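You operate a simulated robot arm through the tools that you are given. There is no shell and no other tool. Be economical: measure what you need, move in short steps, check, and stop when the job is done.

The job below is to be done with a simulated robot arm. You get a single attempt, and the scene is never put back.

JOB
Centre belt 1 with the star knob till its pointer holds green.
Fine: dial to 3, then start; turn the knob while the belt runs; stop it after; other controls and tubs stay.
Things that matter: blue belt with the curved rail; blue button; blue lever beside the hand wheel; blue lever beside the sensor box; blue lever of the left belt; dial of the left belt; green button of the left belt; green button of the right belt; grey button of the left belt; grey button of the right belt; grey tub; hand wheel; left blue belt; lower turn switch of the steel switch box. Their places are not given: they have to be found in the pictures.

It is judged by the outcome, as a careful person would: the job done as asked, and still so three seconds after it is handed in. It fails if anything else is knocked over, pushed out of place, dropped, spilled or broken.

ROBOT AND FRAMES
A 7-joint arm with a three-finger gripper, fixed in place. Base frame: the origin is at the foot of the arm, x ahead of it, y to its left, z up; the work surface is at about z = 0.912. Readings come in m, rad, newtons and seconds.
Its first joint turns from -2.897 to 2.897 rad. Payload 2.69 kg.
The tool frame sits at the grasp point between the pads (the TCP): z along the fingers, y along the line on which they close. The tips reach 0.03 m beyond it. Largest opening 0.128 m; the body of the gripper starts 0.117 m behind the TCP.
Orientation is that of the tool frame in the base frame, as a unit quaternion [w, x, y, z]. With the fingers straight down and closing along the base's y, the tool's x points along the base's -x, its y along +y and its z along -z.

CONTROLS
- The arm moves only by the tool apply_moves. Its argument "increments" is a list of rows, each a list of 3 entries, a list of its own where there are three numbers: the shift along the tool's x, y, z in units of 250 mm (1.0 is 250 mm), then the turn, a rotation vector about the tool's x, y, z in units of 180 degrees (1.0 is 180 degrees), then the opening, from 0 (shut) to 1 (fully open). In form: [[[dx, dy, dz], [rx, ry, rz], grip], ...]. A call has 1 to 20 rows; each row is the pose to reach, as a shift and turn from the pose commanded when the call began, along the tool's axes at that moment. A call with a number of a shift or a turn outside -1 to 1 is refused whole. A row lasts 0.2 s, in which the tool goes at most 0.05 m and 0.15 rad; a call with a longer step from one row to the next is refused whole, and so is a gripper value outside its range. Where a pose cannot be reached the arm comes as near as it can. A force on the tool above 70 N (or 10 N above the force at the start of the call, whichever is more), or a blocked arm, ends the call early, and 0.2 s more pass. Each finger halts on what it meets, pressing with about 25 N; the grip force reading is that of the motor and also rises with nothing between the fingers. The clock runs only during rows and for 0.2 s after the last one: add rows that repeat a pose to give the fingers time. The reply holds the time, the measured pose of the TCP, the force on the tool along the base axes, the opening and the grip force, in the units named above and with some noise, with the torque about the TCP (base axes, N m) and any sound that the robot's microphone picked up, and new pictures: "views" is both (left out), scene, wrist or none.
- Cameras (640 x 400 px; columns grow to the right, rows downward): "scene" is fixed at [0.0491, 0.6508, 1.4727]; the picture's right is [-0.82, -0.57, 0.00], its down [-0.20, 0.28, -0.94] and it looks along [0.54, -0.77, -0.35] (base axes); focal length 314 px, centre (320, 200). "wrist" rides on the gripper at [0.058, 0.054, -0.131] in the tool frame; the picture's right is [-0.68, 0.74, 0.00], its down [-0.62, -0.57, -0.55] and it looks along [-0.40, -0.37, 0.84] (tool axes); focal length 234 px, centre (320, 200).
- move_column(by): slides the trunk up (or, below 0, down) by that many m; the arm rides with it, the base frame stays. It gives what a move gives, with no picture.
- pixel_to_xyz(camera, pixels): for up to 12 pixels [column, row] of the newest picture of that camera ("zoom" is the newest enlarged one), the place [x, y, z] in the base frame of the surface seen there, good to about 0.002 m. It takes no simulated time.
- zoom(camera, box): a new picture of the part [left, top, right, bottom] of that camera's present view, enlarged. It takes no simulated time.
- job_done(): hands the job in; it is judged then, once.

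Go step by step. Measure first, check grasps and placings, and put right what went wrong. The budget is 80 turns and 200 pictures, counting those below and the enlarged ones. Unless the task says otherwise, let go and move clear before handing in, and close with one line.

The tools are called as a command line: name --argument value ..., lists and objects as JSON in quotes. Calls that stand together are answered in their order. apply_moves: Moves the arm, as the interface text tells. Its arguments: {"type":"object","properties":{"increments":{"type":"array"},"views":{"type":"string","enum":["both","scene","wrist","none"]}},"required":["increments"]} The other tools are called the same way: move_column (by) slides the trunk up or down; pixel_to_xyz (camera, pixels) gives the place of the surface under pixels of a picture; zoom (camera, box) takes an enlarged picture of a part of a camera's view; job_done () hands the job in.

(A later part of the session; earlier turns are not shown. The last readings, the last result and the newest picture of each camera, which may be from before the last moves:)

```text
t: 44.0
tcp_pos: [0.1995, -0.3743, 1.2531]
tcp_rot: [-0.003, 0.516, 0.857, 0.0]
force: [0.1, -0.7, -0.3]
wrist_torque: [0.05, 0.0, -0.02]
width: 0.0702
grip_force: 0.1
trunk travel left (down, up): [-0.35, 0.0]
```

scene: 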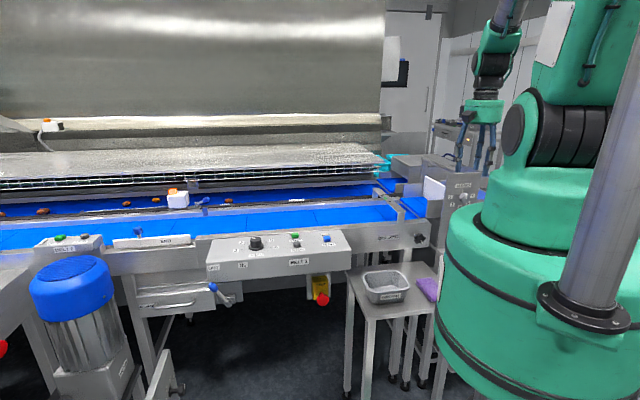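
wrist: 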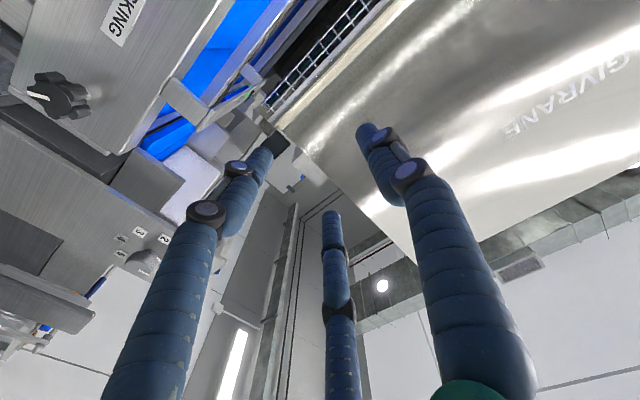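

Reached. Next I lower to z≈0.99 and tilt 15° inward.

apply_moves --increments '[[[0, 0, 0.18], [0, 0, 0], 0.55], [[0, 0, 0.36], [0, 0, 0], 0.55], [[0, 0, 0.54], [0, 0, 0], 0.55], [[0, 0, 0.72], [0, 0, 0], 0.55], [[0, 0, 0.9], [0, 0.02, 0], 0.55], [[0, 0, 1.0], [0, 0.045, 0], 0.55], [[0, 0, 1.0], [0, 0.0833, 0], 0.55], [[0, 0, 1.0], [0, 0.0833, 0], 0.55]]' --views "scene"

```text
t: 45.8
tcp_pos: [0.1986, -0.3744, 1.0037]
tcp_rot: [-0.115, 0.511, 0.849, 0.068]
force: [0.3, -0.3, -0.9]
wrist_torque: [0.04, 0.02, -0.01]
width: 0.0702
grip_force: 0.0
trunk travel left (down, up): [-0.35, 0.0]
```

scene: 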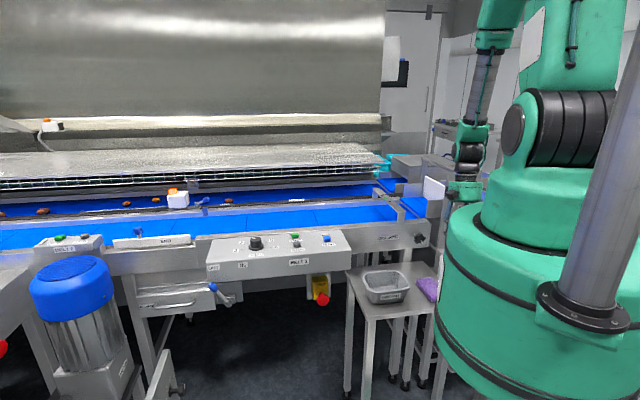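

I measure the forearm's direction before sweeping the hand around it.

pixel_to_xyz --camera "scene" --pixels '[[484, 65], [476, 110], [470, 145], [468, 158], [462, 192], [497, 25], [450, 195]]'

zoom --camera "scene" --box '[420, 0, 580, 240]'

```text
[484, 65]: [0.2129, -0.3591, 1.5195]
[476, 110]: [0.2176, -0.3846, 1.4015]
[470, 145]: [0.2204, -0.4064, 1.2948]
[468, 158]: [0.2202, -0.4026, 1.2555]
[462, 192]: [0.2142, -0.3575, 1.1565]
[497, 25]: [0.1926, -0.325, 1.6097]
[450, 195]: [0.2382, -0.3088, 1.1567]
```

```text
1.67 times, centred on (500, 120) of scene
```

zoom: 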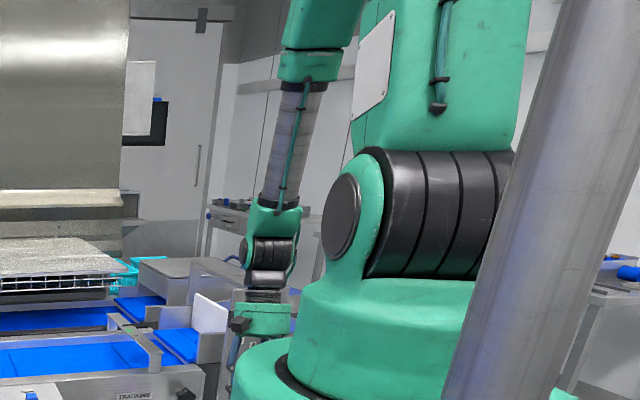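

The forearm hangs ~12° outward, hand bends 27° inward from it. I sweep the hand about the forearm axis by 163° so it ends bent outward in the other wrist branch.

apply_moves --increments '[[[-0.0044, 0.0695, -0.0022], [-0.0206, 0, 0.0403], 0.55], [[-0.0176, 0.1377, -0.0089], [-0.0411, 0, 0.0807], 0.55], [[-0.0392, 0.203, -0.0199], [-0.0617, 0, 0.121], 0.55], [[-0.0688, 0.2642, -0.035], [-0.0822, 0, 0.1614], 0.55], [[-0.1059, 0.3201, -0.0539], [-0.1028, 0, 0.2017], 0.55], [[-0.1496, 0.3696, -0.0762], [-0.1234, 0, 0.242], 0.55], [[-0.1992, 0.4115, -0.1014], [-0.1439, 0, 0.2824], 0.55], [[-0.2536, 0.4452, -0.1291], [-0.1645, 0, 0.3227], 0.55], [[-0.3117, 0.4699, -0.1587], [-0.185, 0, 0.3631], 0.55], [[-0.3722, 0.485, -0.1895], [-0.2056, 0, 0.4034], 0.55], [[-0.4341, 0.4904, -0.221], [-0.2262, 0, 0.4437], 0.55], [[-0.4961, 0.4858, -0.2526], [-0.2467, 0, 0.4841], 0.55], [[-0.5568, 0.4715, -0.2835], [-0.2673, 0, 0.5244], 0.55], [[-0.6151, 0.4476, -0.3132], [-0.2878, 0, 0.5648], 0.55], [[-0.6699, 0.4147, -0.3411], [-0.3084, 0, 0.6051], 0.55], [[-0.7199, 0.3734, -0.3665], [-0.329, 0, 0.6454], 0.55], [[-0.7642, 0.3246, -0.3891], [-0.3495, 0, 0.6858], 0.55], [[-0.8019, 0.2692, -0.4083], [-0.3701, 0, 0.7261], 0.55], [[-0.8322, 0.2084, -0.4237], [-0.3906, 0, 0.7665], 0.55], [[-0.8545, 0.1434, -0.4351], [-0.4112, 0, 0.8068], 0.55]]' --views "both"

```text
t: 50.0
tcp_pos: [0.3392, -0.5627, 1.0533]
tcp_rot: [0.153, 0.875, -0.356, 0.291]
force: [1.0, -1.0, 0.3]
wrist_torque: [-0.02, 0.0, 0.01]
width: 0.0708
grip_force: 0.0
trunk travel left (down, up): [-0.35, 0.0]
```

scene: 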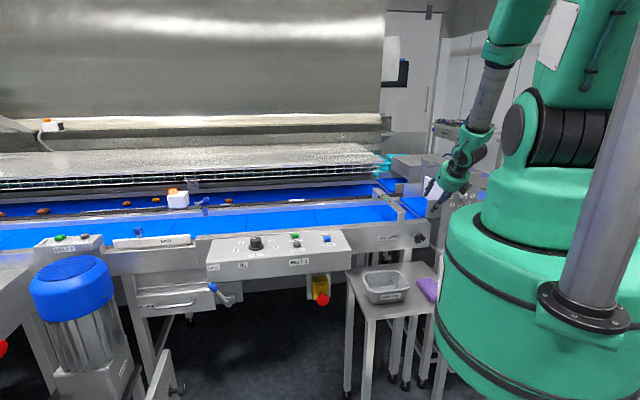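
wrist: 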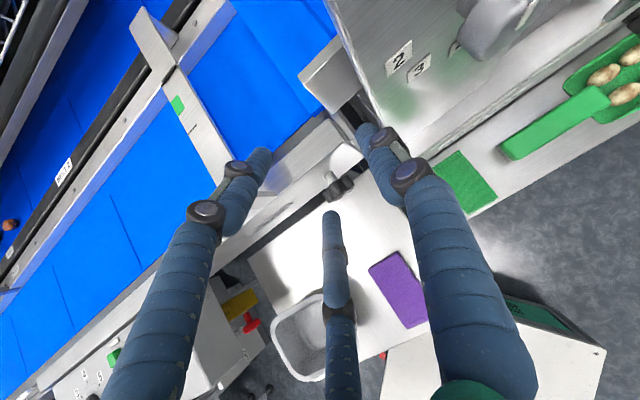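

The flip worked: the hand now tilts outward 52° below horizontal. I back off 0.13 m from the face and pitch up to horizontal, facing the knob.

apply_moves --increments '[[[-0.1, -0.03, -0.026], [0, 0, 0], 0.55], [[-0.2, -0.06, -0.052], [0.0014, 0.036, 0.002], 0.55], [[-0.3, -0.09, -0.08], [0.003, 0.075, 0.004], 0.55], [[-0.4, -0.12, -0.105], [0.0045, 0.115, 0.0067], 0.55], [[-0.496, -0.144, -0.131], [0.006, 0.155, 0.009], 0.55], [[-0.496, -0.144, -0.131], [0.0077, 0.195, 0.0114], 0.55], [[-0.496, -0.144, -0.131], [0.0094, 0.24, 0.014], 0.55], [[-0.496, -0.144, -0.131], [0.0113, 0.2874, 0.0168], 0.55], [[-0.496, -0.144, -0.131], [0.0113, 0.2874, 0.0168], 0.55]]' --views "both"

```text
t: 52.0
tcp_pos: [0.28, -0.4551, 0.9987]
tcp_rot: [0.27, 0.653, -0.27, 0.654]
force: [0.6, -1.0, -0.6]
wrist_torque: [-0.01, -0.03, 0.03]
width: 0.0705
grip_force: 0.1
trunk travel left (down, up): [-0.35, 0.0]
```

scene: 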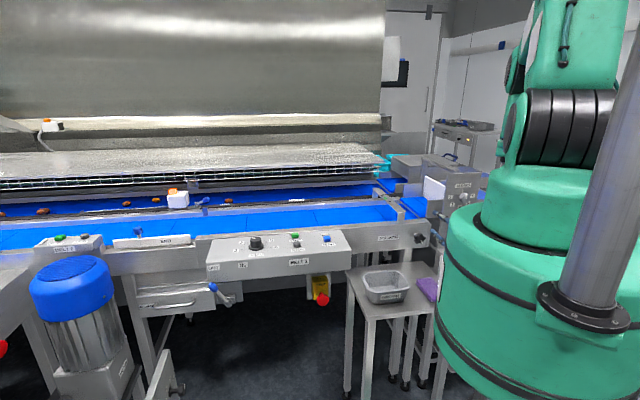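
wrist: 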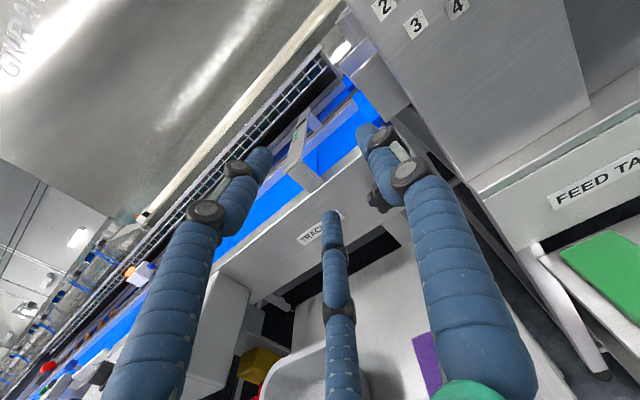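

Reached exactly, and the scene view of the gauge is unobstructed. I lower to knob height and move in to a near stand-off to verify reach and alignment.

apply_moves --increments '[[[-0.14, 0, 0], [0, 0, 0], 0.55], [[-0.28, 0, 0], [0, 0, 0], 0.55], [[-0.42, 0, 0], [0, 0, 0], 0.55], [[-0.544, 0, 0], [0, 0, 0], 0.55], [[-0.544, 0, 0.12], [0, 0, 0], 0.55], [[-0.544, 0, 0.24], [0, 0, 0], 0.55], [[-0.544, 0, 0.34], [0, 0, 0], 0.55], [[-0.544, 0, 0.34], [0, 0, 0], 0.55]]' --views "both"

```text
t: 53.8
tcp_pos: [0.3375, -0.5141, 0.8628]
tcp_rot: [0.27, 0.654, -0.27, 0.653]
force: [0.3, 0.1, -0.1]
wrist_torque: [-0.01, -0.02, -0.03]
width: 0.0704
grip_force: 0.0
trunk travel left (down, up): [-0.35, 0.0]
```

scene: 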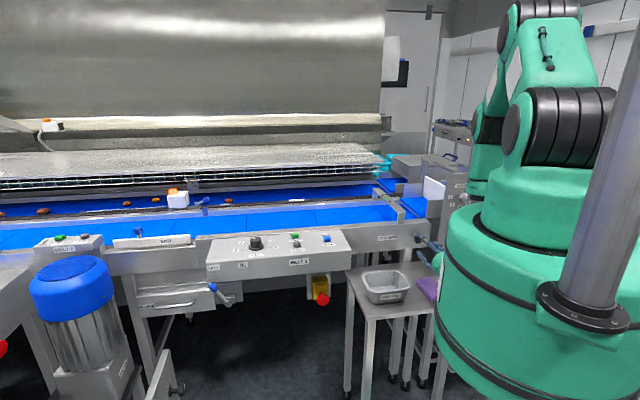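
wrist: 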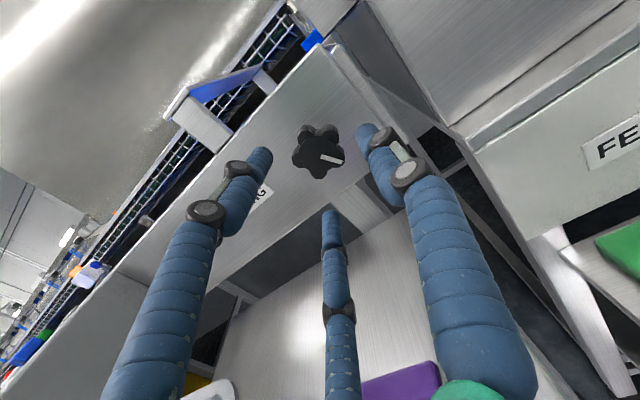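

Reach and alignment are fine: the knob lies right ahead at (320,150). I measure its face now for the later grasp.

pixel_to_xyz --camera "wrist" --pixels '[[319, 152], [300, 152], [336, 147], [315, 132], [320, 170], [330, 158], [280, 155]]'

zoom --camera "wrist" --box '[270, 110, 370, 190]'

```text
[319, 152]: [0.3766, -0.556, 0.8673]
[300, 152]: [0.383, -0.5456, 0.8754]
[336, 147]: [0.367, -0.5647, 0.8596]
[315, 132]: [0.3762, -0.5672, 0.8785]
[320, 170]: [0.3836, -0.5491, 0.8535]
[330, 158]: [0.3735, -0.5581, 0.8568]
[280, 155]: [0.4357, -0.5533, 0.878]
```

```text
5.00 times, centred on (320, 150) of wrist
```

zoom: 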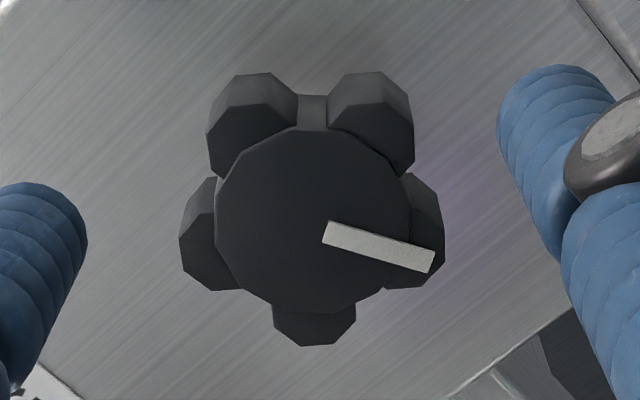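

Knob centre is s=-0.1265, z≈0.865, face n=-0.659. Now I retreat, rise, and swing in this same wrist branch toward the START button with fingers closing and tilted 50° down.

apply_moves --increments '[[[0, 0, -0.17], [0, 0, 0], 0.55], [[0, 0, -0.34], [0, 0, 0], 0.55], [[0, 0, -0.5], [0, 0, 0], 0.55], [[0.2, 0, -0.5], [0, 0, 0], 0.3], [[0.4, 0, -0.5], [0, 0, 0], 0.0], [[0.6, 0, -0.5], [0, 0, 0], 0.0], [[0.8, 0, -0.5], [0, 0, 0], 0.0], [[0.8, -0.1, -0.5], [0.0285, -0.0256, -0.0133], 0.0], [[0.8, -0.2, -0.5], [0.057, -0.0511, -0.0266], 0.0], [[0.8, -0.3, -0.5], [0.0856, -0.0767, -0.04], 0.0], [[0.8, -0.4, -0.5], [0.1141, -0.1022, -0.0532], 0.0], [[0.8, -0.5, -0.5], [0.1427, -0.1278, -0.0665], 0.0], [[0.8, -0.6, -0.5], [0.1712, -0.1533, -0.08], 0.0], [[0.8, -0.7, -0.5], [0.2, -0.1789, -0.0931], 0.0], [[0.8, -0.8, -0.5], [0.2282, -0.2044, -0.1064], 0.0], [[0.8, -0.9, -0.5], [0.2568, -0.23, -0.12], 0.0], [[0.8, -1.0, -0.5], [0.2853, -0.2555, -0.133], 0.0], [[0.8, -1.0, -0.5], [0.2853, -0.2555, -0.133], 0.0]]' --views "scene"

```text
t: 57.6
tcp_pos: [0.4291, -0.2518, 1.0662]
tcp_rot: [-0.031, 0.936, 0.083, 0.34]
force: [0.2, 0.5, -0.1]
wrist_torque: [-0.02, 0.0, -0.02]
width: 0.0023
grip_force: 25.0
trunk travel left (down, up): [-0.35, 0.0]
```

scene: 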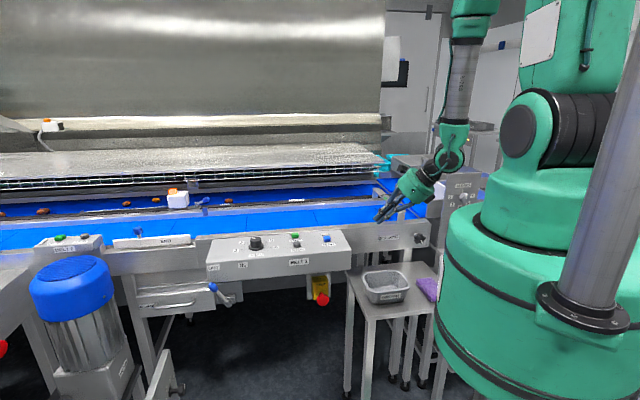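

Exactly as commanded. I continue to above START at (0.727,-0.184,1.04).

apply_moves --increments '[[[0.12, -0.009, 0.12], [0, 0, 0], 0], [[0.24, -0.018, 0.24], [0, 0, 0], 0], [[0.36, -0.027, 0.36], [0, 0, 0], 0], [[0.49, -0.035, 0.49], [0, 0, 0], 0], [[0.62, -0.044, 0.62], [0, 0, 0], 0], [[0.75, -0.053, 0.745], [0, 0, 0], 0], [[0.867, -0.061, 0.863], [0, 0, 0], 0], [[0.867, -0.061, 0.863], [0, 0, 0], 0]]' --views "both"

zoom --camera "scene" --box '[250, 170, 370, 270]'

```text
t: 59.4
tcp_pos: [0.7272, -0.1838, 1.0388]
tcp_rot: [-0.03, 0.936, 0.082, 0.34]
force: [0.6, -0.1, 0.1]
wrist_torque: [-0.03, 0.04, -0.01]
width: 0.0022
grip_force: 24.6
trunk travel left (down, up): [-0.35, 0.0]
```

scene: 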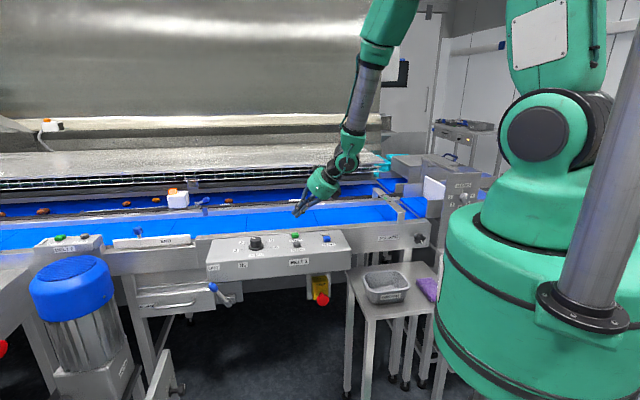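
wrist: 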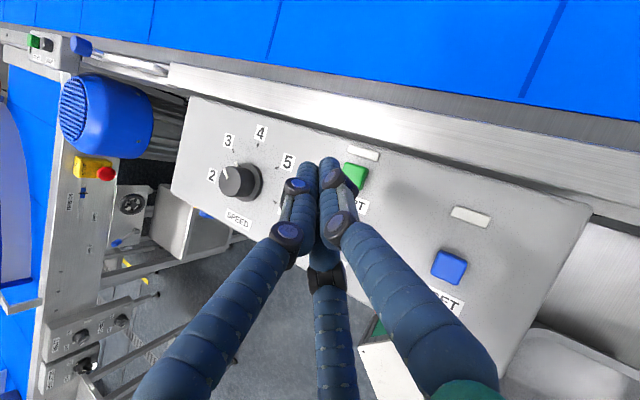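

```text
4.00 times, centred on (310, 220) of scene
```

zoom: 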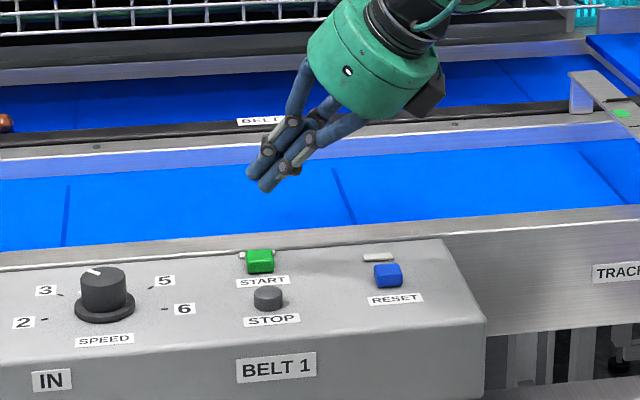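

Tips hang above START. I measure the tips and button now.

pixel_to_xyz --camera "wrist" --pixels '[[307, 168], [330, 162], [322, 200], [352, 172], [357, 181], [345, 168], [364, 154]]'

pixel_to_xyz --camera "zoom" --pixels '[[252, 175], [265, 188], [260, 257], [250, 254], [272, 254], [268, 291], [388, 270]]'

```text
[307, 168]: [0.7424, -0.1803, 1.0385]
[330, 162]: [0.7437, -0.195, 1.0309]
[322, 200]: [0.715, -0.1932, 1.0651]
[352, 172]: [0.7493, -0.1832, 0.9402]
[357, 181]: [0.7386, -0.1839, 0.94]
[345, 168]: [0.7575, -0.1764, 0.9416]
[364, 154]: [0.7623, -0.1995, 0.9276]
```

```text
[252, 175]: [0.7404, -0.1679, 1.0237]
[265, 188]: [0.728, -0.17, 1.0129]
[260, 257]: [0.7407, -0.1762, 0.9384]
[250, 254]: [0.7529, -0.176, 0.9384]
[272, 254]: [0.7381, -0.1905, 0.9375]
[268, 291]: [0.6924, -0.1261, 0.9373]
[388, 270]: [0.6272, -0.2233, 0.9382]
```

START's top is at about (0.746,-0.183,0.940). I shift 8 mm forward and descend 65 mm gently, just to about contact.

apply_moves --increments '[[[-0.027, 0.004, 0.081], [0, 0, 0], 0], [[-0.079, 0.004, 0.143], [0, 0, 0], 0], [[-0.1175, 0.004, 0.1885], [0, 0, 0], 0], [[-0.13, 0.004, 0.204], [0, 0, 0], 0], [[-0.143, 0.004, 0.219], [0, 0, 0], 0]]' --views "scene"

zoom --camera "scene" --box '[250, 180, 350, 260]'

```text
t: 60.6
tcp_pos: [0.7318, -0.1814, 0.9719]
tcp_rot: [-0.031, 0.936, 0.083, 0.34]
force: [-0.7, -0.2, 1.0]
wrist_torque: [-0.01, -0.01, -0.02]
width: 0.0023
grip_force: 25.3
trunk travel left (down, up): [-0.35, 0.0]
```

scene: 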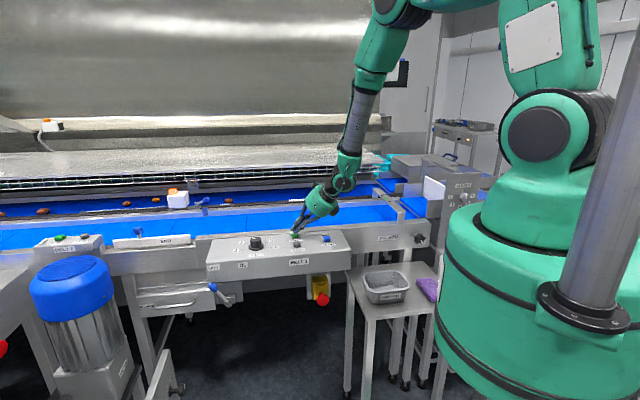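

```text
5.00 times, centred on (300, 220) of scene
```

zoom: 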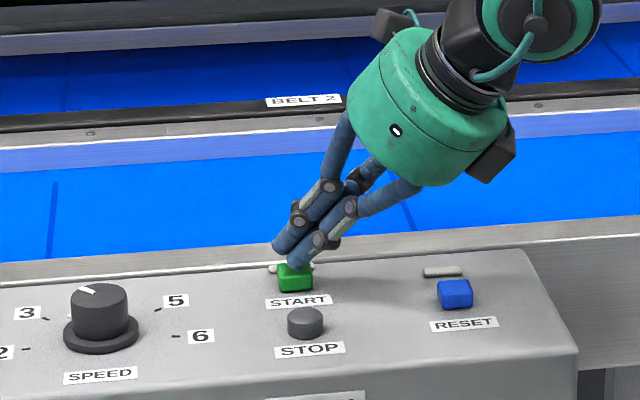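

The finger tip is just over START with no contact force. I press down in 3 mm steps and come back up.

apply_moves --increments '[[[-0.0077, 0, 0.0092], [0, 0, 0], 0], [[-0.0154, 0, 0.0184], [0, 0, 0], 0], [[-0.023, 0, 0.0276], [0, 0, 0], 0], [[-0.023, 0, 0.0276], [0, 0, 0], 0]]' --views "scene"

zoom --camera "scene" --box '[270, 210, 330, 260]'

```text
t: 61.6
tcp_pos: [0.7333, -0.1805, 0.9646]
tcp_rot: [-0.03, 0.936, 0.082, 0.34]
force: [1.3, -0.7, 7.7]
wrist_torque: [0.03, -0.08, 0.02]
width: 0.002
grip_force: 24.9
trunk travel left (down, up): [-0.35, 0.0]
heard: click
```

scene: 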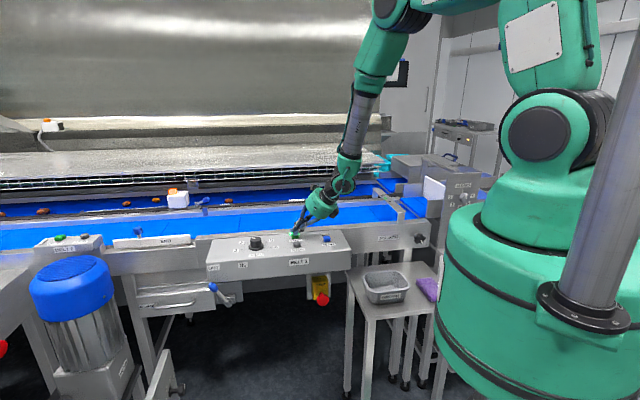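

```text
8.00 times, centred on (300, 235) of scene
```

zoom: 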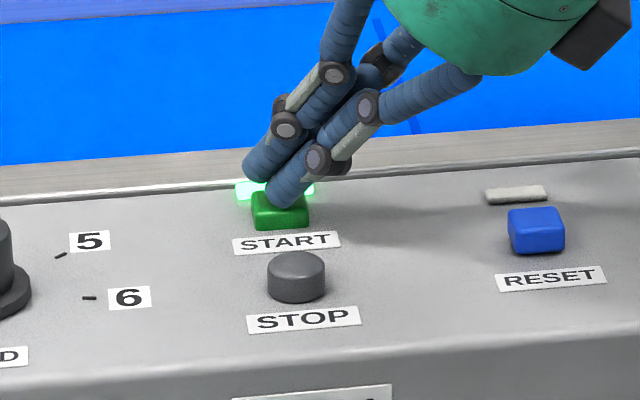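

START clicked and its lamp is green: the belt runs. I lift off and head back, then look at the gauge.

apply_moves --increments '[[[0.13, 0, -0.15], [0, 0, 0], 0], [[0.257, 0, -0.306], [0, 0, 0], 0], [[0.132, 0.009, -0.405], [0, 0, 0], 0], [[0.006, 0.018, -0.504], [0, 0, 0], 0], [[-0.119, 0.027, -0.603], [0, 0, 0], 0.2], [[-0.244, 0.035, -0.702], [0, 0, 0], 0.4], [[-0.37, 0.044, -0.8], [0, 0, 0], 0.55], [[-0.495, 0.053, -0.9], [0, 0, 0], 0.55], [[-0.62, 0.062, -1.0], [0, 0, 0], 0.55], [[-0.62, 0.062, -1.0], [0, 0, 0], 0.55]]' --views "scene"

zoom --camera "scene" --box '[370, 180, 420, 230]'

zoom --camera "scene" --box '[200, 220, 350, 280]'

```text
refused: row 2 steps farther than a row can; nothing moved
```

```text
8.00 times, centred on (395, 205) of scene
```

zoom: 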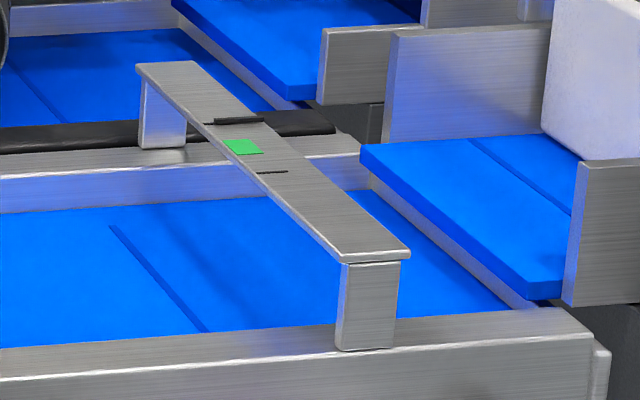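

```text
4.27 times, centred on (275, 250) of scene
```

zoom: 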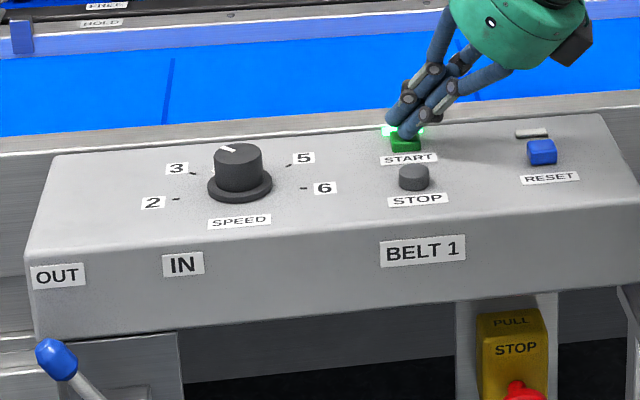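

One row was a hair too long; I resend with smaller steps. The gauge pointer is still beyond green at zoom (238,119).

apply_moves --increments '[[[0.1, 0, -0.12], [0, 0, 0], 0], [[0.2, 0, -0.24], [0, 0, 0], 0], [[0.21, 0, -0.29], [0, 0, 0], 0], [[0.12, 0.009, -0.405], [0, 0, 0], 0], [[0.006, 0.018, -0.504], [0, 0, 0], 0], [[-0.119, 0.027, -0.603], [0, 0, 0], 0.2], [[-0.244, 0.035, -0.702], [0, 0, 0], 0.4], [[-0.37, 0.044, -0.8], [0, 0, 0], 0.55], [[-0.495, 0.053, -0.9], [0, 0, 0], 0.55], [[-0.62, 0.062, -1.0], [0, 0, 0], 0.55], [[-0.62, 0.062, -1.0], [0, 0, 0], 0.55]]' --views "none"

zoom --camera "scene" --box '[370, 180, 420, 230]'

```text
t: 64.0
tcp_pos: [0.462, -0.2458, 1.0554]
tcp_rot: [-0.03, 0.936, 0.082, 0.341]
force: [-0.6, -0.7, 0.2]
wrist_torque: [0.02, -0.02, 0.01]
width: 0.0706
grip_force: 0.1
trunk travel left (down, up): [-0.35, 0.0]
```

```text
8.00 times, centred on (395, 205) of scene
```

zoom: 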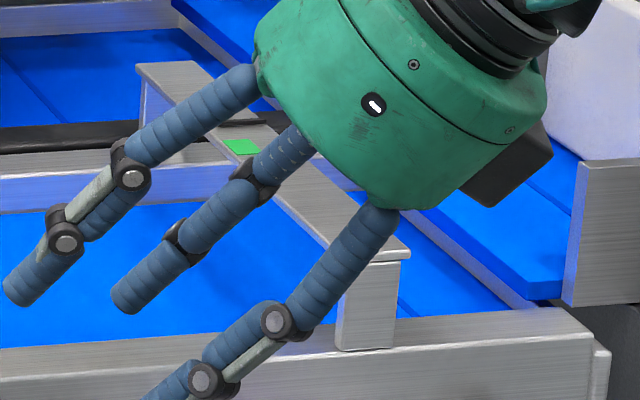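

I swing back to horizontal in front of the star knob.

apply_moves --increments '[[[-0.0844, 0.064, -0.042], [-0.0285, 0.0256, 0.0133], 0.55], [[-0.169, 0.128, -0.084], [-0.057, 0.0511, 0.0266], 0.55], [[-0.253, 0.192, -0.126], [-0.0856, 0.0767, 0.04], 0.55], [[-0.338, 0.256, -0.168], [-0.1141, 0.1022, 0.0532], 0.55], [[-0.422, 0.32, -0.21], [-0.1427, 0.1278, 0.0665], 0.55], [[-0.506, 0.383, -0.253], [-0.1712, 0.1533, 0.08], 0.55], [[-0.591, 0.447, -0.295], [-0.2, 0.1789, 0.0931], 0.55], [[-0.675, 0.511, -0.337], [-0.2282, 0.2044, 0.1064], 0.55], [[-0.76, 0.575, -0.379], [-0.2568, 0.23, 0.12], 0.55], [[-0.844, 0.639, -0.421], [-0.2853, 0.2555, 0.133], 0.55], [[-0.844, 0.639, -0.421], [-0.2853, 0.2555, 0.133], 0.55]]' --views "none"

zoom --camera "scene" --box '[370, 180, 420, 230]'

```text
t: 66.4
tcp_pos: [0.2644, -0.4464, 1.0019]
tcp_rot: [0.27, 0.654, -0.27, 0.654]
force: [-0.3, -0.3, -1.3]
wrist_torque: [-0.01, -0.01, 0.04]
width: 0.0704
grip_force: 0.1
trunk travel left (down, up): [-0.35, 0.0]
```

```text
8.00 times, centred on (395, 205) of scene
```

zoom: 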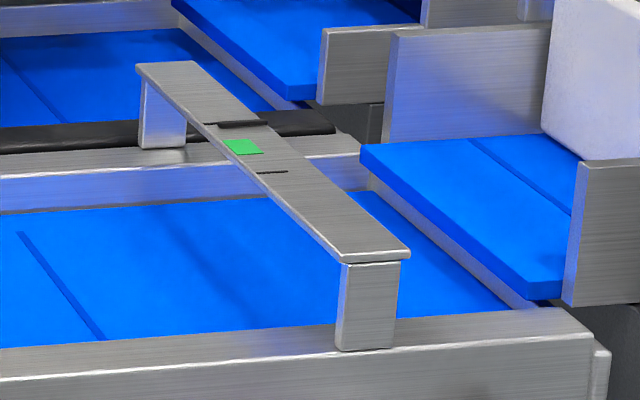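

Belt runs; pointer is just beyond the green mark. I lower to z=0.865 and advance around the knob.

apply_moves --increments '[[[-0.14, -0.009, 0], [0, 0, 0], 0.55], [[-0.28, -0.009, 0], [0, 0, 0], 0.55], [[-0.42, -0.009, 0], [0, 0, 0], 0.55], [[-0.548, -0.009, 0], [0, 0, 0], 0.55], [[-0.548, -0.009, 0.14], [0, 0, 0], 0.55], [[-0.548, -0.009, 0.28], [0, 0, 0], 0.55], [[-0.548, -0.009, 0.42], [0, 0, 0], 0.55], [[-0.548, -0.009, 0.52], [0, 0, 0], 0.55], [[-0.548, -0.009, 0.6], [0, 0, 0], 0.55], [[-0.548, -0.009, 0.6], [0, 0, 0], 0.55]]' --views "wrist"

zoom --camera "scene" --box '[370, 180, 420, 230]'

```text
t: 68.6
tcp_pos: [0.3722, -0.5448, 0.8638]
tcp_rot: [0.27, 0.654, -0.27, 0.653]
force: [0.6, -0.4, -0.5]
wrist_torque: [0.0, 0.0, 0.0]
width: 0.0705
grip_force: 0.0
trunk travel left (down, up): [-0.35, 0.0]
```

wrist: 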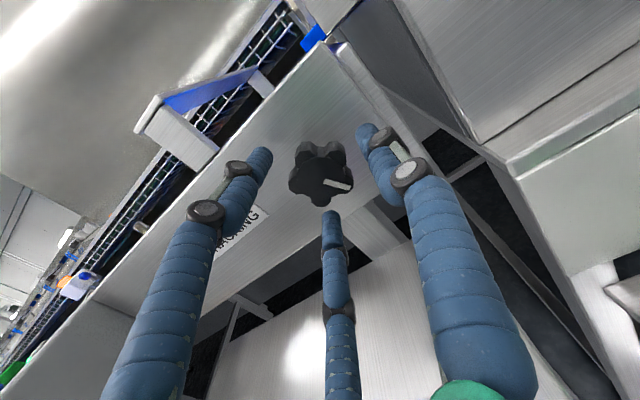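

```text
8.00 times, centred on (395, 205) of scene
```

zoom: 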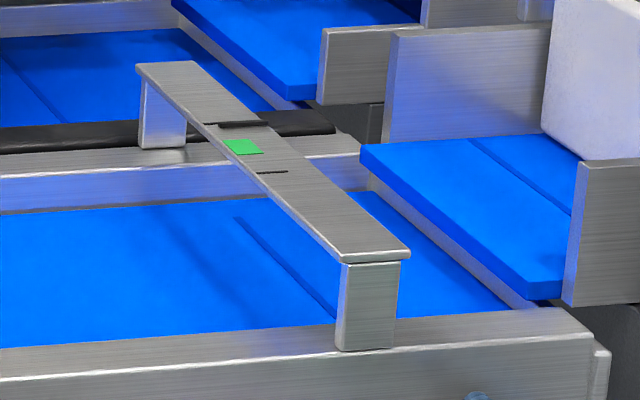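

Aligned within a few mm; I correct sideways 4 mm, advance 6 mm, and close on the knob.

apply_moves --increments '[[[0.004, 0.016, 0.024], [0, 0, 0], 0.55], [[0.004, 0.016, 0.024], [0, 0, 0], 0.3], [[0.004, 0.016, 0.024], [0, 0, 0], 0.2], [[0.004, 0.016, 0.024], [0, 0, 0], 0.2]]' --views "wrist"

zoom --camera "wrist" --box '[260, 110, 380, 230]'

```text
t: 69.6
tcp_pos: [0.3723, -0.5545, 0.8656]
tcp_rot: [0.269, 0.654, -0.269, 0.653]
force: [4.9, -2.2, -0.5]
wrist_torque: [0.02, 0.05, -0.04]
width: 0.0487
grip_force: 17.9
trunk travel left (down, up): [-0.35, 0.0]
```

wrist: 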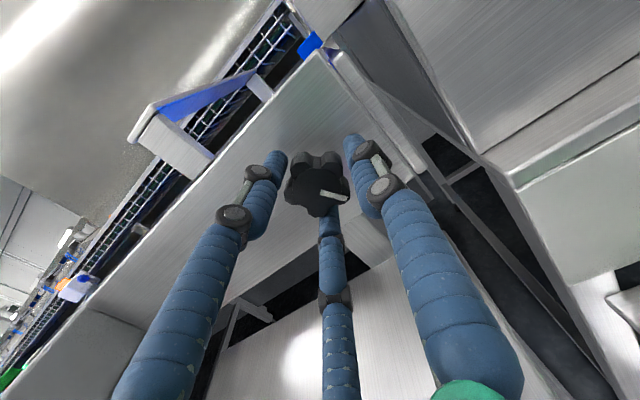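

```text
3.33 times, centred on (320, 170) of wrist
```

zoom: 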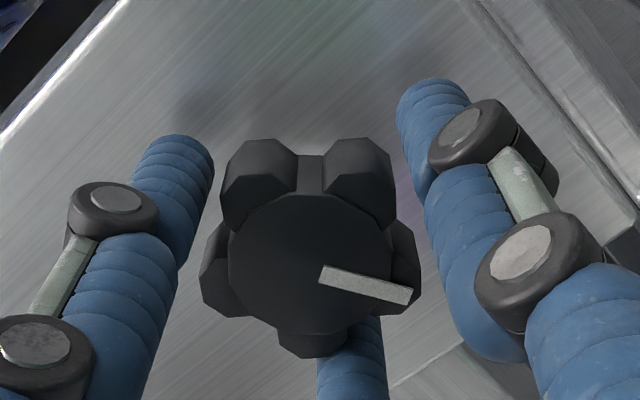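

The fingers stop at 0.049 m on the lobes. I test a turn of about 20° clockwise (as seen from the front) and watch knob and gauge.

apply_moves --increments '[[[0, 0, 0], [0, 0, 0], 0.15], [[0, 0, 0], [0, 0, 0.03], 0.15], [[0, 0, 0], [0, 0, 0.06], 0.15], [[0, 0, 0], [0, 0, 0.09], 0.15], [[0, 0, 0], [0, 0, 0.11], 0.15], [[0, 0, 0], [0, 0, 0.11], 0.15]]' --views "wrist"

zoom --camera "scene" --box '[370, 180, 420, 230]'

zoom --camera "wrist" --box '[260, 110, 380, 230]'

```text
t: 71.0
tcp_pos: [0.3727, -0.5531, 0.8644]
tcp_rot: [0.154, 0.598, -0.378, 0.689]
force: [13.2, 9.0, -0.6]
wrist_torque: [-0.01, 0.05, 0.45]
width: 0.0483
grip_force: 22.0
trunk travel left (down, up): [-0.35, 0.0]
```

wrist: 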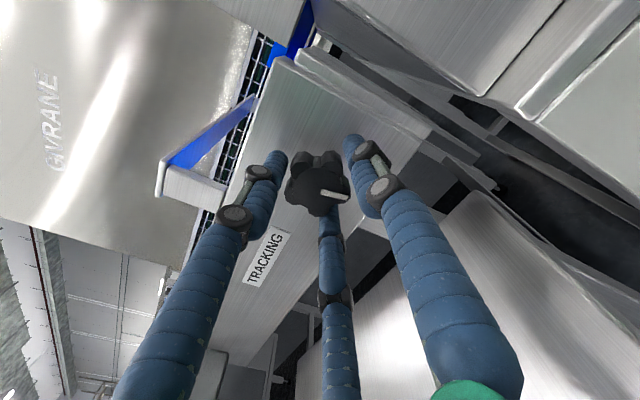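

```text
8.00 times, centred on (395, 205) of scene
```

zoom: 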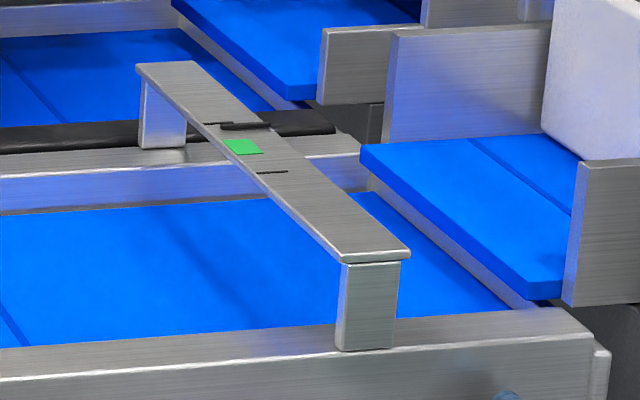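

```text
3.33 times, centred on (320, 170) of wrist
```

zoom: 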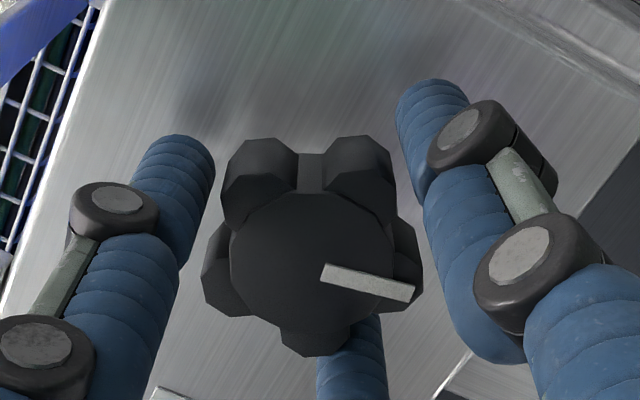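

The knob turns with the hand. The pointer seems to creep toward green; I wait two seconds and compare with tighter zooms.

zoom --camera "scene" --box '[380, 185, 410, 205]'

apply_moves --increments '[[[0, 0, 0], [0, 0, 0], 0.15], [[0, 0, 0], [0, 0, 0], 0.15], [[0, 0, 0], [0, 0, 0], 0.15], [[0, 0, 0], [0, 0, 0], 0.15], [[0, 0, 0], [0, 0, 0], 0.15], [[0, 0, 0], [0, 0, 0], 0.15], [[0, 0, 0], [0, 0, 0], 0.15], [[0, 0, 0], [0, 0, 0], 0.15], [[0, 0, 0], [0, 0, 0], 0.15], [[0, 0, 0], [0, 0, 0], 0.15]]' --views "none"

zoom --camera "scene" --box '[380, 185, 410, 205]'

```text
16.00 times, centred on (395, 195) of scene
```

zoom: 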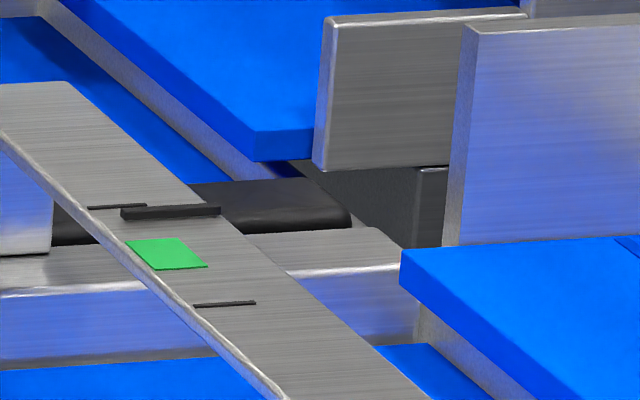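

```text
t: 73.2
tcp_pos: [0.3719, -0.5537, 0.8646]
tcp_rot: [0.154, 0.598, -0.379, 0.689]
force: [6.0, 18.4, -9.9]
wrist_torque: [0.16, 0.19, 0.58]
width: 0.0481
grip_force: 22.0
trunk travel left (down, up): [-0.35, 0.0]
```

```text
16.00 times, centred on (395, 195) of scene
```

zoom: 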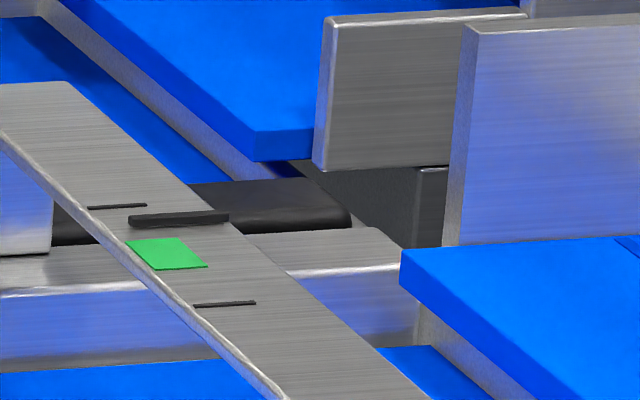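

The pointer drifts toward green ((170,212)→(178,219)). I keep hold and watch four more seconds to learn its dynamics.

apply_moves --increments '[[[0, 0, 0], [0, 0, 0], 0.15], [[0, 0, 0], [0, 0, 0], 0.15], [[0, 0, 0], [0, 0, 0], 0.15], [[0, 0, 0], [0, 0, 0], 0.15], [[0, 0, 0], [0, 0, 0], 0.15], [[0, 0, 0], [0, 0, 0], 0.15], [[0, 0, 0], [0, 0, 0], 0.15], [[0, 0, 0], [0, 0, 0], 0.15], [[0, 0, 0], [0, 0, 0], 0.15], [[0, 0, 0], [0, 0, 0], 0.15]]' --views "none"

zoom --camera "scene" --box '[380, 185, 410, 205]'

apply_moves --increments '[[[0, 0, 0], [0, 0, 0], 0.15], [[0, 0, 0], [0, 0, 0], 0.15], [[0, 0, 0], [0, 0, 0], 0.15], [[0, 0, 0], [0, 0, 0], 0.15], [[0, 0, 0], [0, 0, 0], 0.15], [[0, 0, 0], [0, 0, 0], 0.15], [[0, 0, 0], [0, 0, 0], 0.15], [[0, 0, 0], [0, 0, 0], 0.15], [[0, 0, 0], [0, 0, 0], 0.15], [[0, 0, 0], [0, 0, 0], 0.15]]' --views "none"

zoom --camera "scene" --box '[380, 185, 410, 205]'

```text
t: 75.4
tcp_pos: [0.3733, -0.5528, 0.8643]
tcp_rot: [0.154, 0.598, -0.38, 0.689]
force: [2.5, 22.4, -16.4]
wrist_torque: [0.29, 0.42, 0.64]
width: 0.0481
grip_force: 22.2
trunk travel left (down, up): [-0.35, 0.0]
```

```text
16.00 times, centred on (395, 195) of scene
```

zoom: 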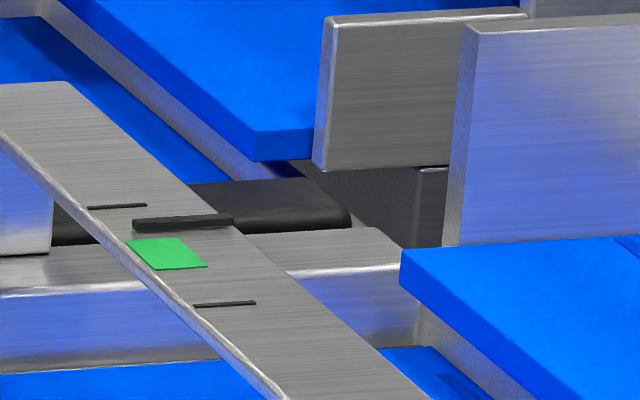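

```text
t: 77.6
tcp_pos: [0.3721, -0.554, 0.8643]
tcp_rot: [0.153, 0.598, -0.378, 0.689]
force: [1.0, 22.9, -19.8]
wrist_torque: [0.38, 0.46, 0.73]
width: 0.0481
grip_force: 21.8
trunk travel left (down, up): [-0.35, 0.0]
```

```text
16.00 times, centred on (395, 195) of scene
```

zoom: 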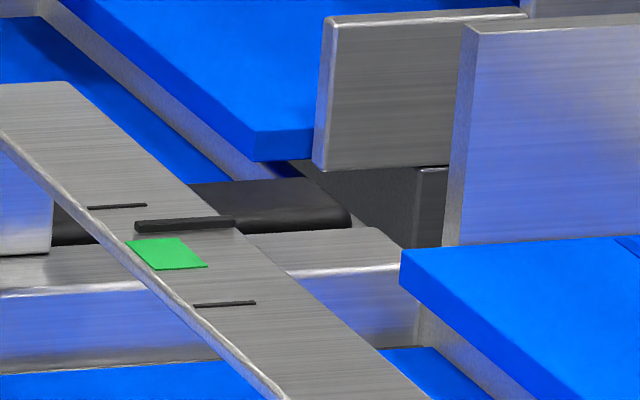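

The pointer settles like a lag (left end 121→128→132→135), so the knob sets a rest position. I measure pointer and green in base coordinates to scale the remaining turn.

pixel_to_xyz --camera "zoom" --pixels '[[185, 222], [145, 224], [225, 219], [166, 254], [140, 240], [195, 267], [117, 206], [225, 304], [128, 241], [207, 266], [180, 238], [153, 270]]'

```text
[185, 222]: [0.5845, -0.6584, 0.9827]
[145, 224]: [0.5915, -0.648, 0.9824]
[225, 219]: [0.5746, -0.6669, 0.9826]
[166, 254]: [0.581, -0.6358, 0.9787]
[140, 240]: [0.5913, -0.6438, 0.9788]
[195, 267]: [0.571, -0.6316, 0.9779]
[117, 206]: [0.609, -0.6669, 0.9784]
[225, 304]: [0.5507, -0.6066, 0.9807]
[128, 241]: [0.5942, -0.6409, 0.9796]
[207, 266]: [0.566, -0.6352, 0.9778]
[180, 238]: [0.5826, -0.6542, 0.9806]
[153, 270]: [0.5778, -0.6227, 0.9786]
```

Pointer offset from green centre is -18 mm now, heading to about -14 mm; the 20° turn shifted its rest place about 16 mm. I turn a further 18° the same way and watch.

apply_moves --increments '[[[0, 0, 0], [0, 0, 0.03], 0.15], [[0, 0, 0], [0, 0, 0.06], 0.15], [[0, 0, 0], [0, 0, 0.09], 0.15], [[0, 0, 0], [0, 0, 0.1], 0.15], [[0, 0, 0], [0, 0, 0.1], 0.15]]' --views "wrist"

zoom --camera "scene" --box '[380, 185, 410, 205]'

```text
t: 78.8
tcp_pos: [0.3743, -0.553, 0.8652]
tcp_rot: [0.043, 0.532, -0.467, 0.705]
force: [19.4, 33.8, -11.9]
wrist_torque: [0.22, 0.24, 1.24]
width: 0.0469
grip_force: 20.8
trunk travel left (down, up): [-0.35, 0.0]
```

wrist: 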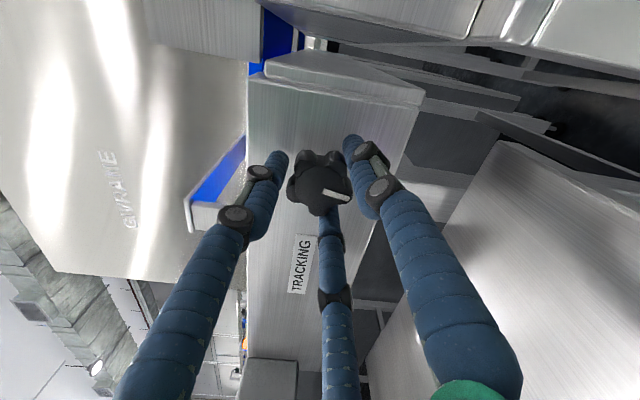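

```text
16.00 times, centred on (395, 195) of scene
```

zoom: 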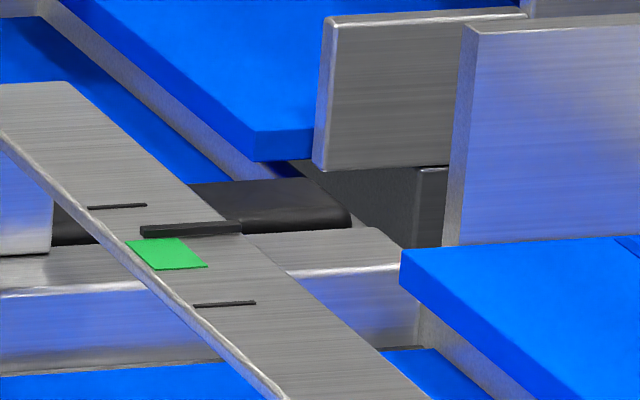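

The knob followed the turn. To shed the growing side load, I open the fingers (knob should stay) and let the pointer settle.

apply_moves --increments '[[[0, 0, 0], [0, 0, 0], 0.45], [[0, 0, 0], [0, 0, 0], 0.55], [[0, 0, 0], [0, 0, 0], 0.55], [[0, 0, 0], [0, 0, 0], 0.55], [[0, 0, 0], [0, 0, 0], 0.55], [[0, 0, 0], [0, 0, 0], 0.55], [[0, 0, 0], [0, 0, 0], 0.55], [[0, 0, 0], [0, 0, 0], 0.55], [[0, 0, 0], [0, 0, 0], 0.55], [[0, 0, 0], [0, 0, 0], 0.55], [[0, 0, 0], [0, 0, 0], 0.55], [[0, 0, 0], [0, 0, 0], 0.55], [[0, 0, 0], [0, 0, 0], 0.55], [[0, 0, 0], [0, 0, 0], 0.55], [[0, 0, 0], [0, 0, 0], 0.55], [[0, 0, 0], [0, 0, 0], 0.55], [[0, 0, 0], [0, 0, 0], 0.55], [[0, 0, 0], [0, 0, 0], 0.55], [[0, 0, 0], [0, 0, 0], 0.55], [[0, 0, 0], [0, 0, 0], 0.55]]' --views "wrist"

zoom --camera "scene" --box '[380, 185, 410, 205]'

```text
t: 83.0
tcp_pos: [0.3735, -0.5536, 0.8644]
tcp_rot: [0.044, 0.531, -0.468, 0.705]
force: [-0.2, 0.6, 0.5]
wrist_torque: [0.03, -0.03, -0.02]
width: 0.0704
grip_force: 0.0
trunk travel left (down, up): [-0.35, 0.0]
```

wrist: 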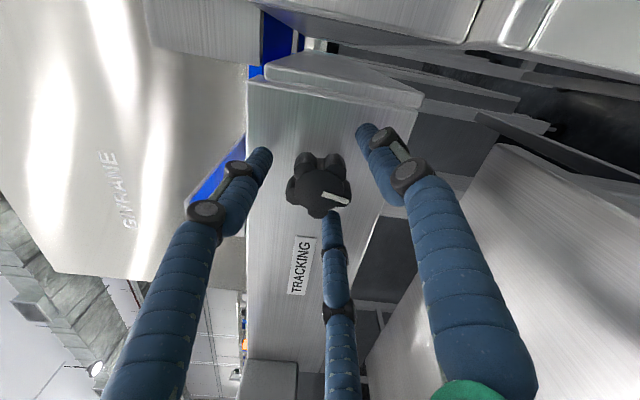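

```text
16.00 times, centred on (395, 195) of scene
```

zoom: 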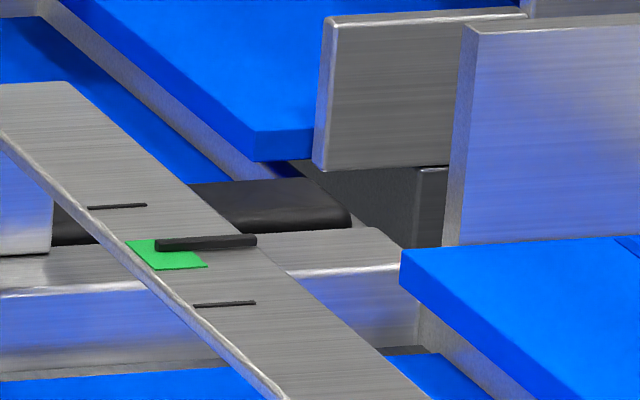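

The pointer is in green (left end 156; centre ≈158). I wait another four seconds for it to settle.

apply_moves --increments '[[[0, 0, 0], [0, 0, 0], 0.55], [[0, 0, 0], [0, 0, 0], 0.55], [[0, 0, 0], [0, 0, 0], 0.55], [[0, 0, 0], [0, 0, 0], 0.55], [[0, 0, 0], [0, 0, 0], 0.55], [[0, 0, 0], [0, 0, 0], 0.55], [[0, 0, 0], [0, 0, 0], 0.55], [[0, 0, 0], [0, 0, 0], 0.55], [[0, 0, 0], [0, 0, 0], 0.55], [[0, 0, 0], [0, 0, 0], 0.55], [[0, 0, 0], [0, 0, 0], 0.55], [[0, 0, 0], [0, 0, 0], 0.55], [[0, 0, 0], [0, 0, 0], 0.55], [[0, 0, 0], [0, 0, 0], 0.55], [[0, 0, 0], [0, 0, 0], 0.55], [[0, 0, 0], [0, 0, 0], 0.55], [[0, 0, 0], [0, 0, 0], 0.55], [[0, 0, 0], [0, 0, 0], 0.55], [[0, 0, 0], [0, 0, 0], 0.55], [[0, 0, 0], [0, 0, 0], 0.55]]' --views "none"

zoom --camera "scene" --box '[380, 185, 410, 205]'

```text
t: 87.2
tcp_pos: [0.3724, -0.5543, 0.8659]
tcp_rot: [0.044, 0.531, -0.467, 0.706]
force: [-0.7, -0.4, -0.1]
wrist_torque: [0.0, -0.02, 0.02]
width: 0.0704
grip_force: 0.0
trunk travel left (down, up): [-0.35, 0.0]
```

```text
16.00 times, centred on (395, 195) of scene
```

zoom: 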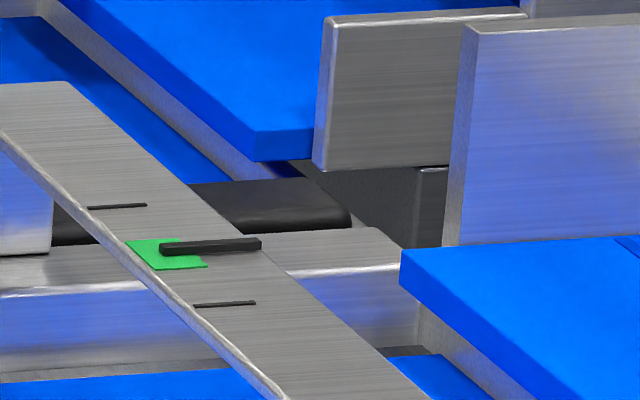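

The pointer rests in the middle of green. I check it numerically and retreat straight back, unroll, and rise.

pixel_to_xyz --camera "zoom" --pixels '[[210, 246], [180, 247], [240, 243]]'

apply_moves --increments '[[[0, 0, -0.1], [0, 0, 0], 0.55], [[0, 0, -0.25], [0, 0, 0], 0.55], [[0, 0, -0.42], [0, 0, 0], 0.55], [[0, 0, -0.6], [0, 0, 0], 0.55], [[0.126, -0.098, -0.6], [0, 0, -0.042], 0.3], [[0.253, -0.196, -0.6], [0, 0, -0.084], 0], [[0.379, -0.294, -0.6], [0, 0, -0.126], 0], [[0.505, -0.392, -0.6], [0, 0, -0.168], 0], [[0.632, -0.49, -0.6], [0, 0, -0.21], 0], [[0.632, -0.49, -0.6], [0, 0, -0.21], 0]]' --views "both"

zoom --camera "scene" --box '[380, 185, 410, 205]'

```text
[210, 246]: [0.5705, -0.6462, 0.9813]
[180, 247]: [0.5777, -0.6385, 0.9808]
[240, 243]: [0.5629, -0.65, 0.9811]
```

```text
t: 89.4
tcp_pos: [0.2708, -0.4473, 1.0635]
tcp_rot: [0.269, 0.654, -0.269, 0.654]
force: [0.6, 0.0, 0.2]
wrist_torque: [0.02, -0.01, -0.01]
width: 0.0023
grip_force: 24.6
trunk travel left (down, up): [-0.35, 0.0]
```

scene: 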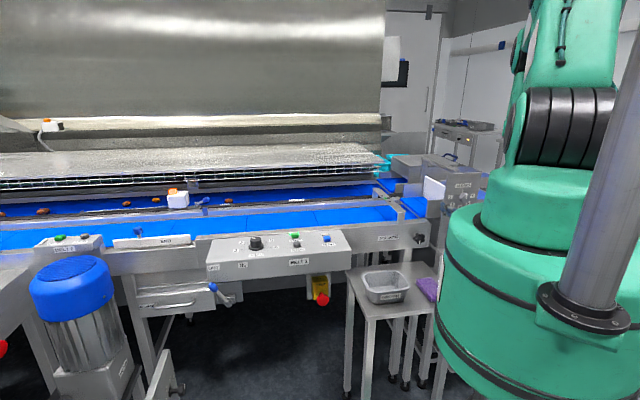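
wrist: 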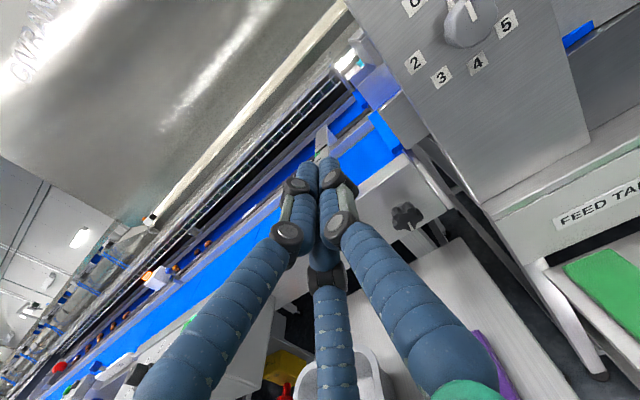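

```text
16.00 times, centred on (395, 195) of scene
```

zoom: 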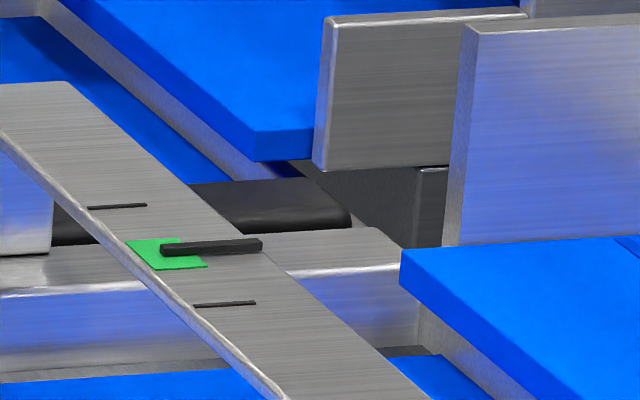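

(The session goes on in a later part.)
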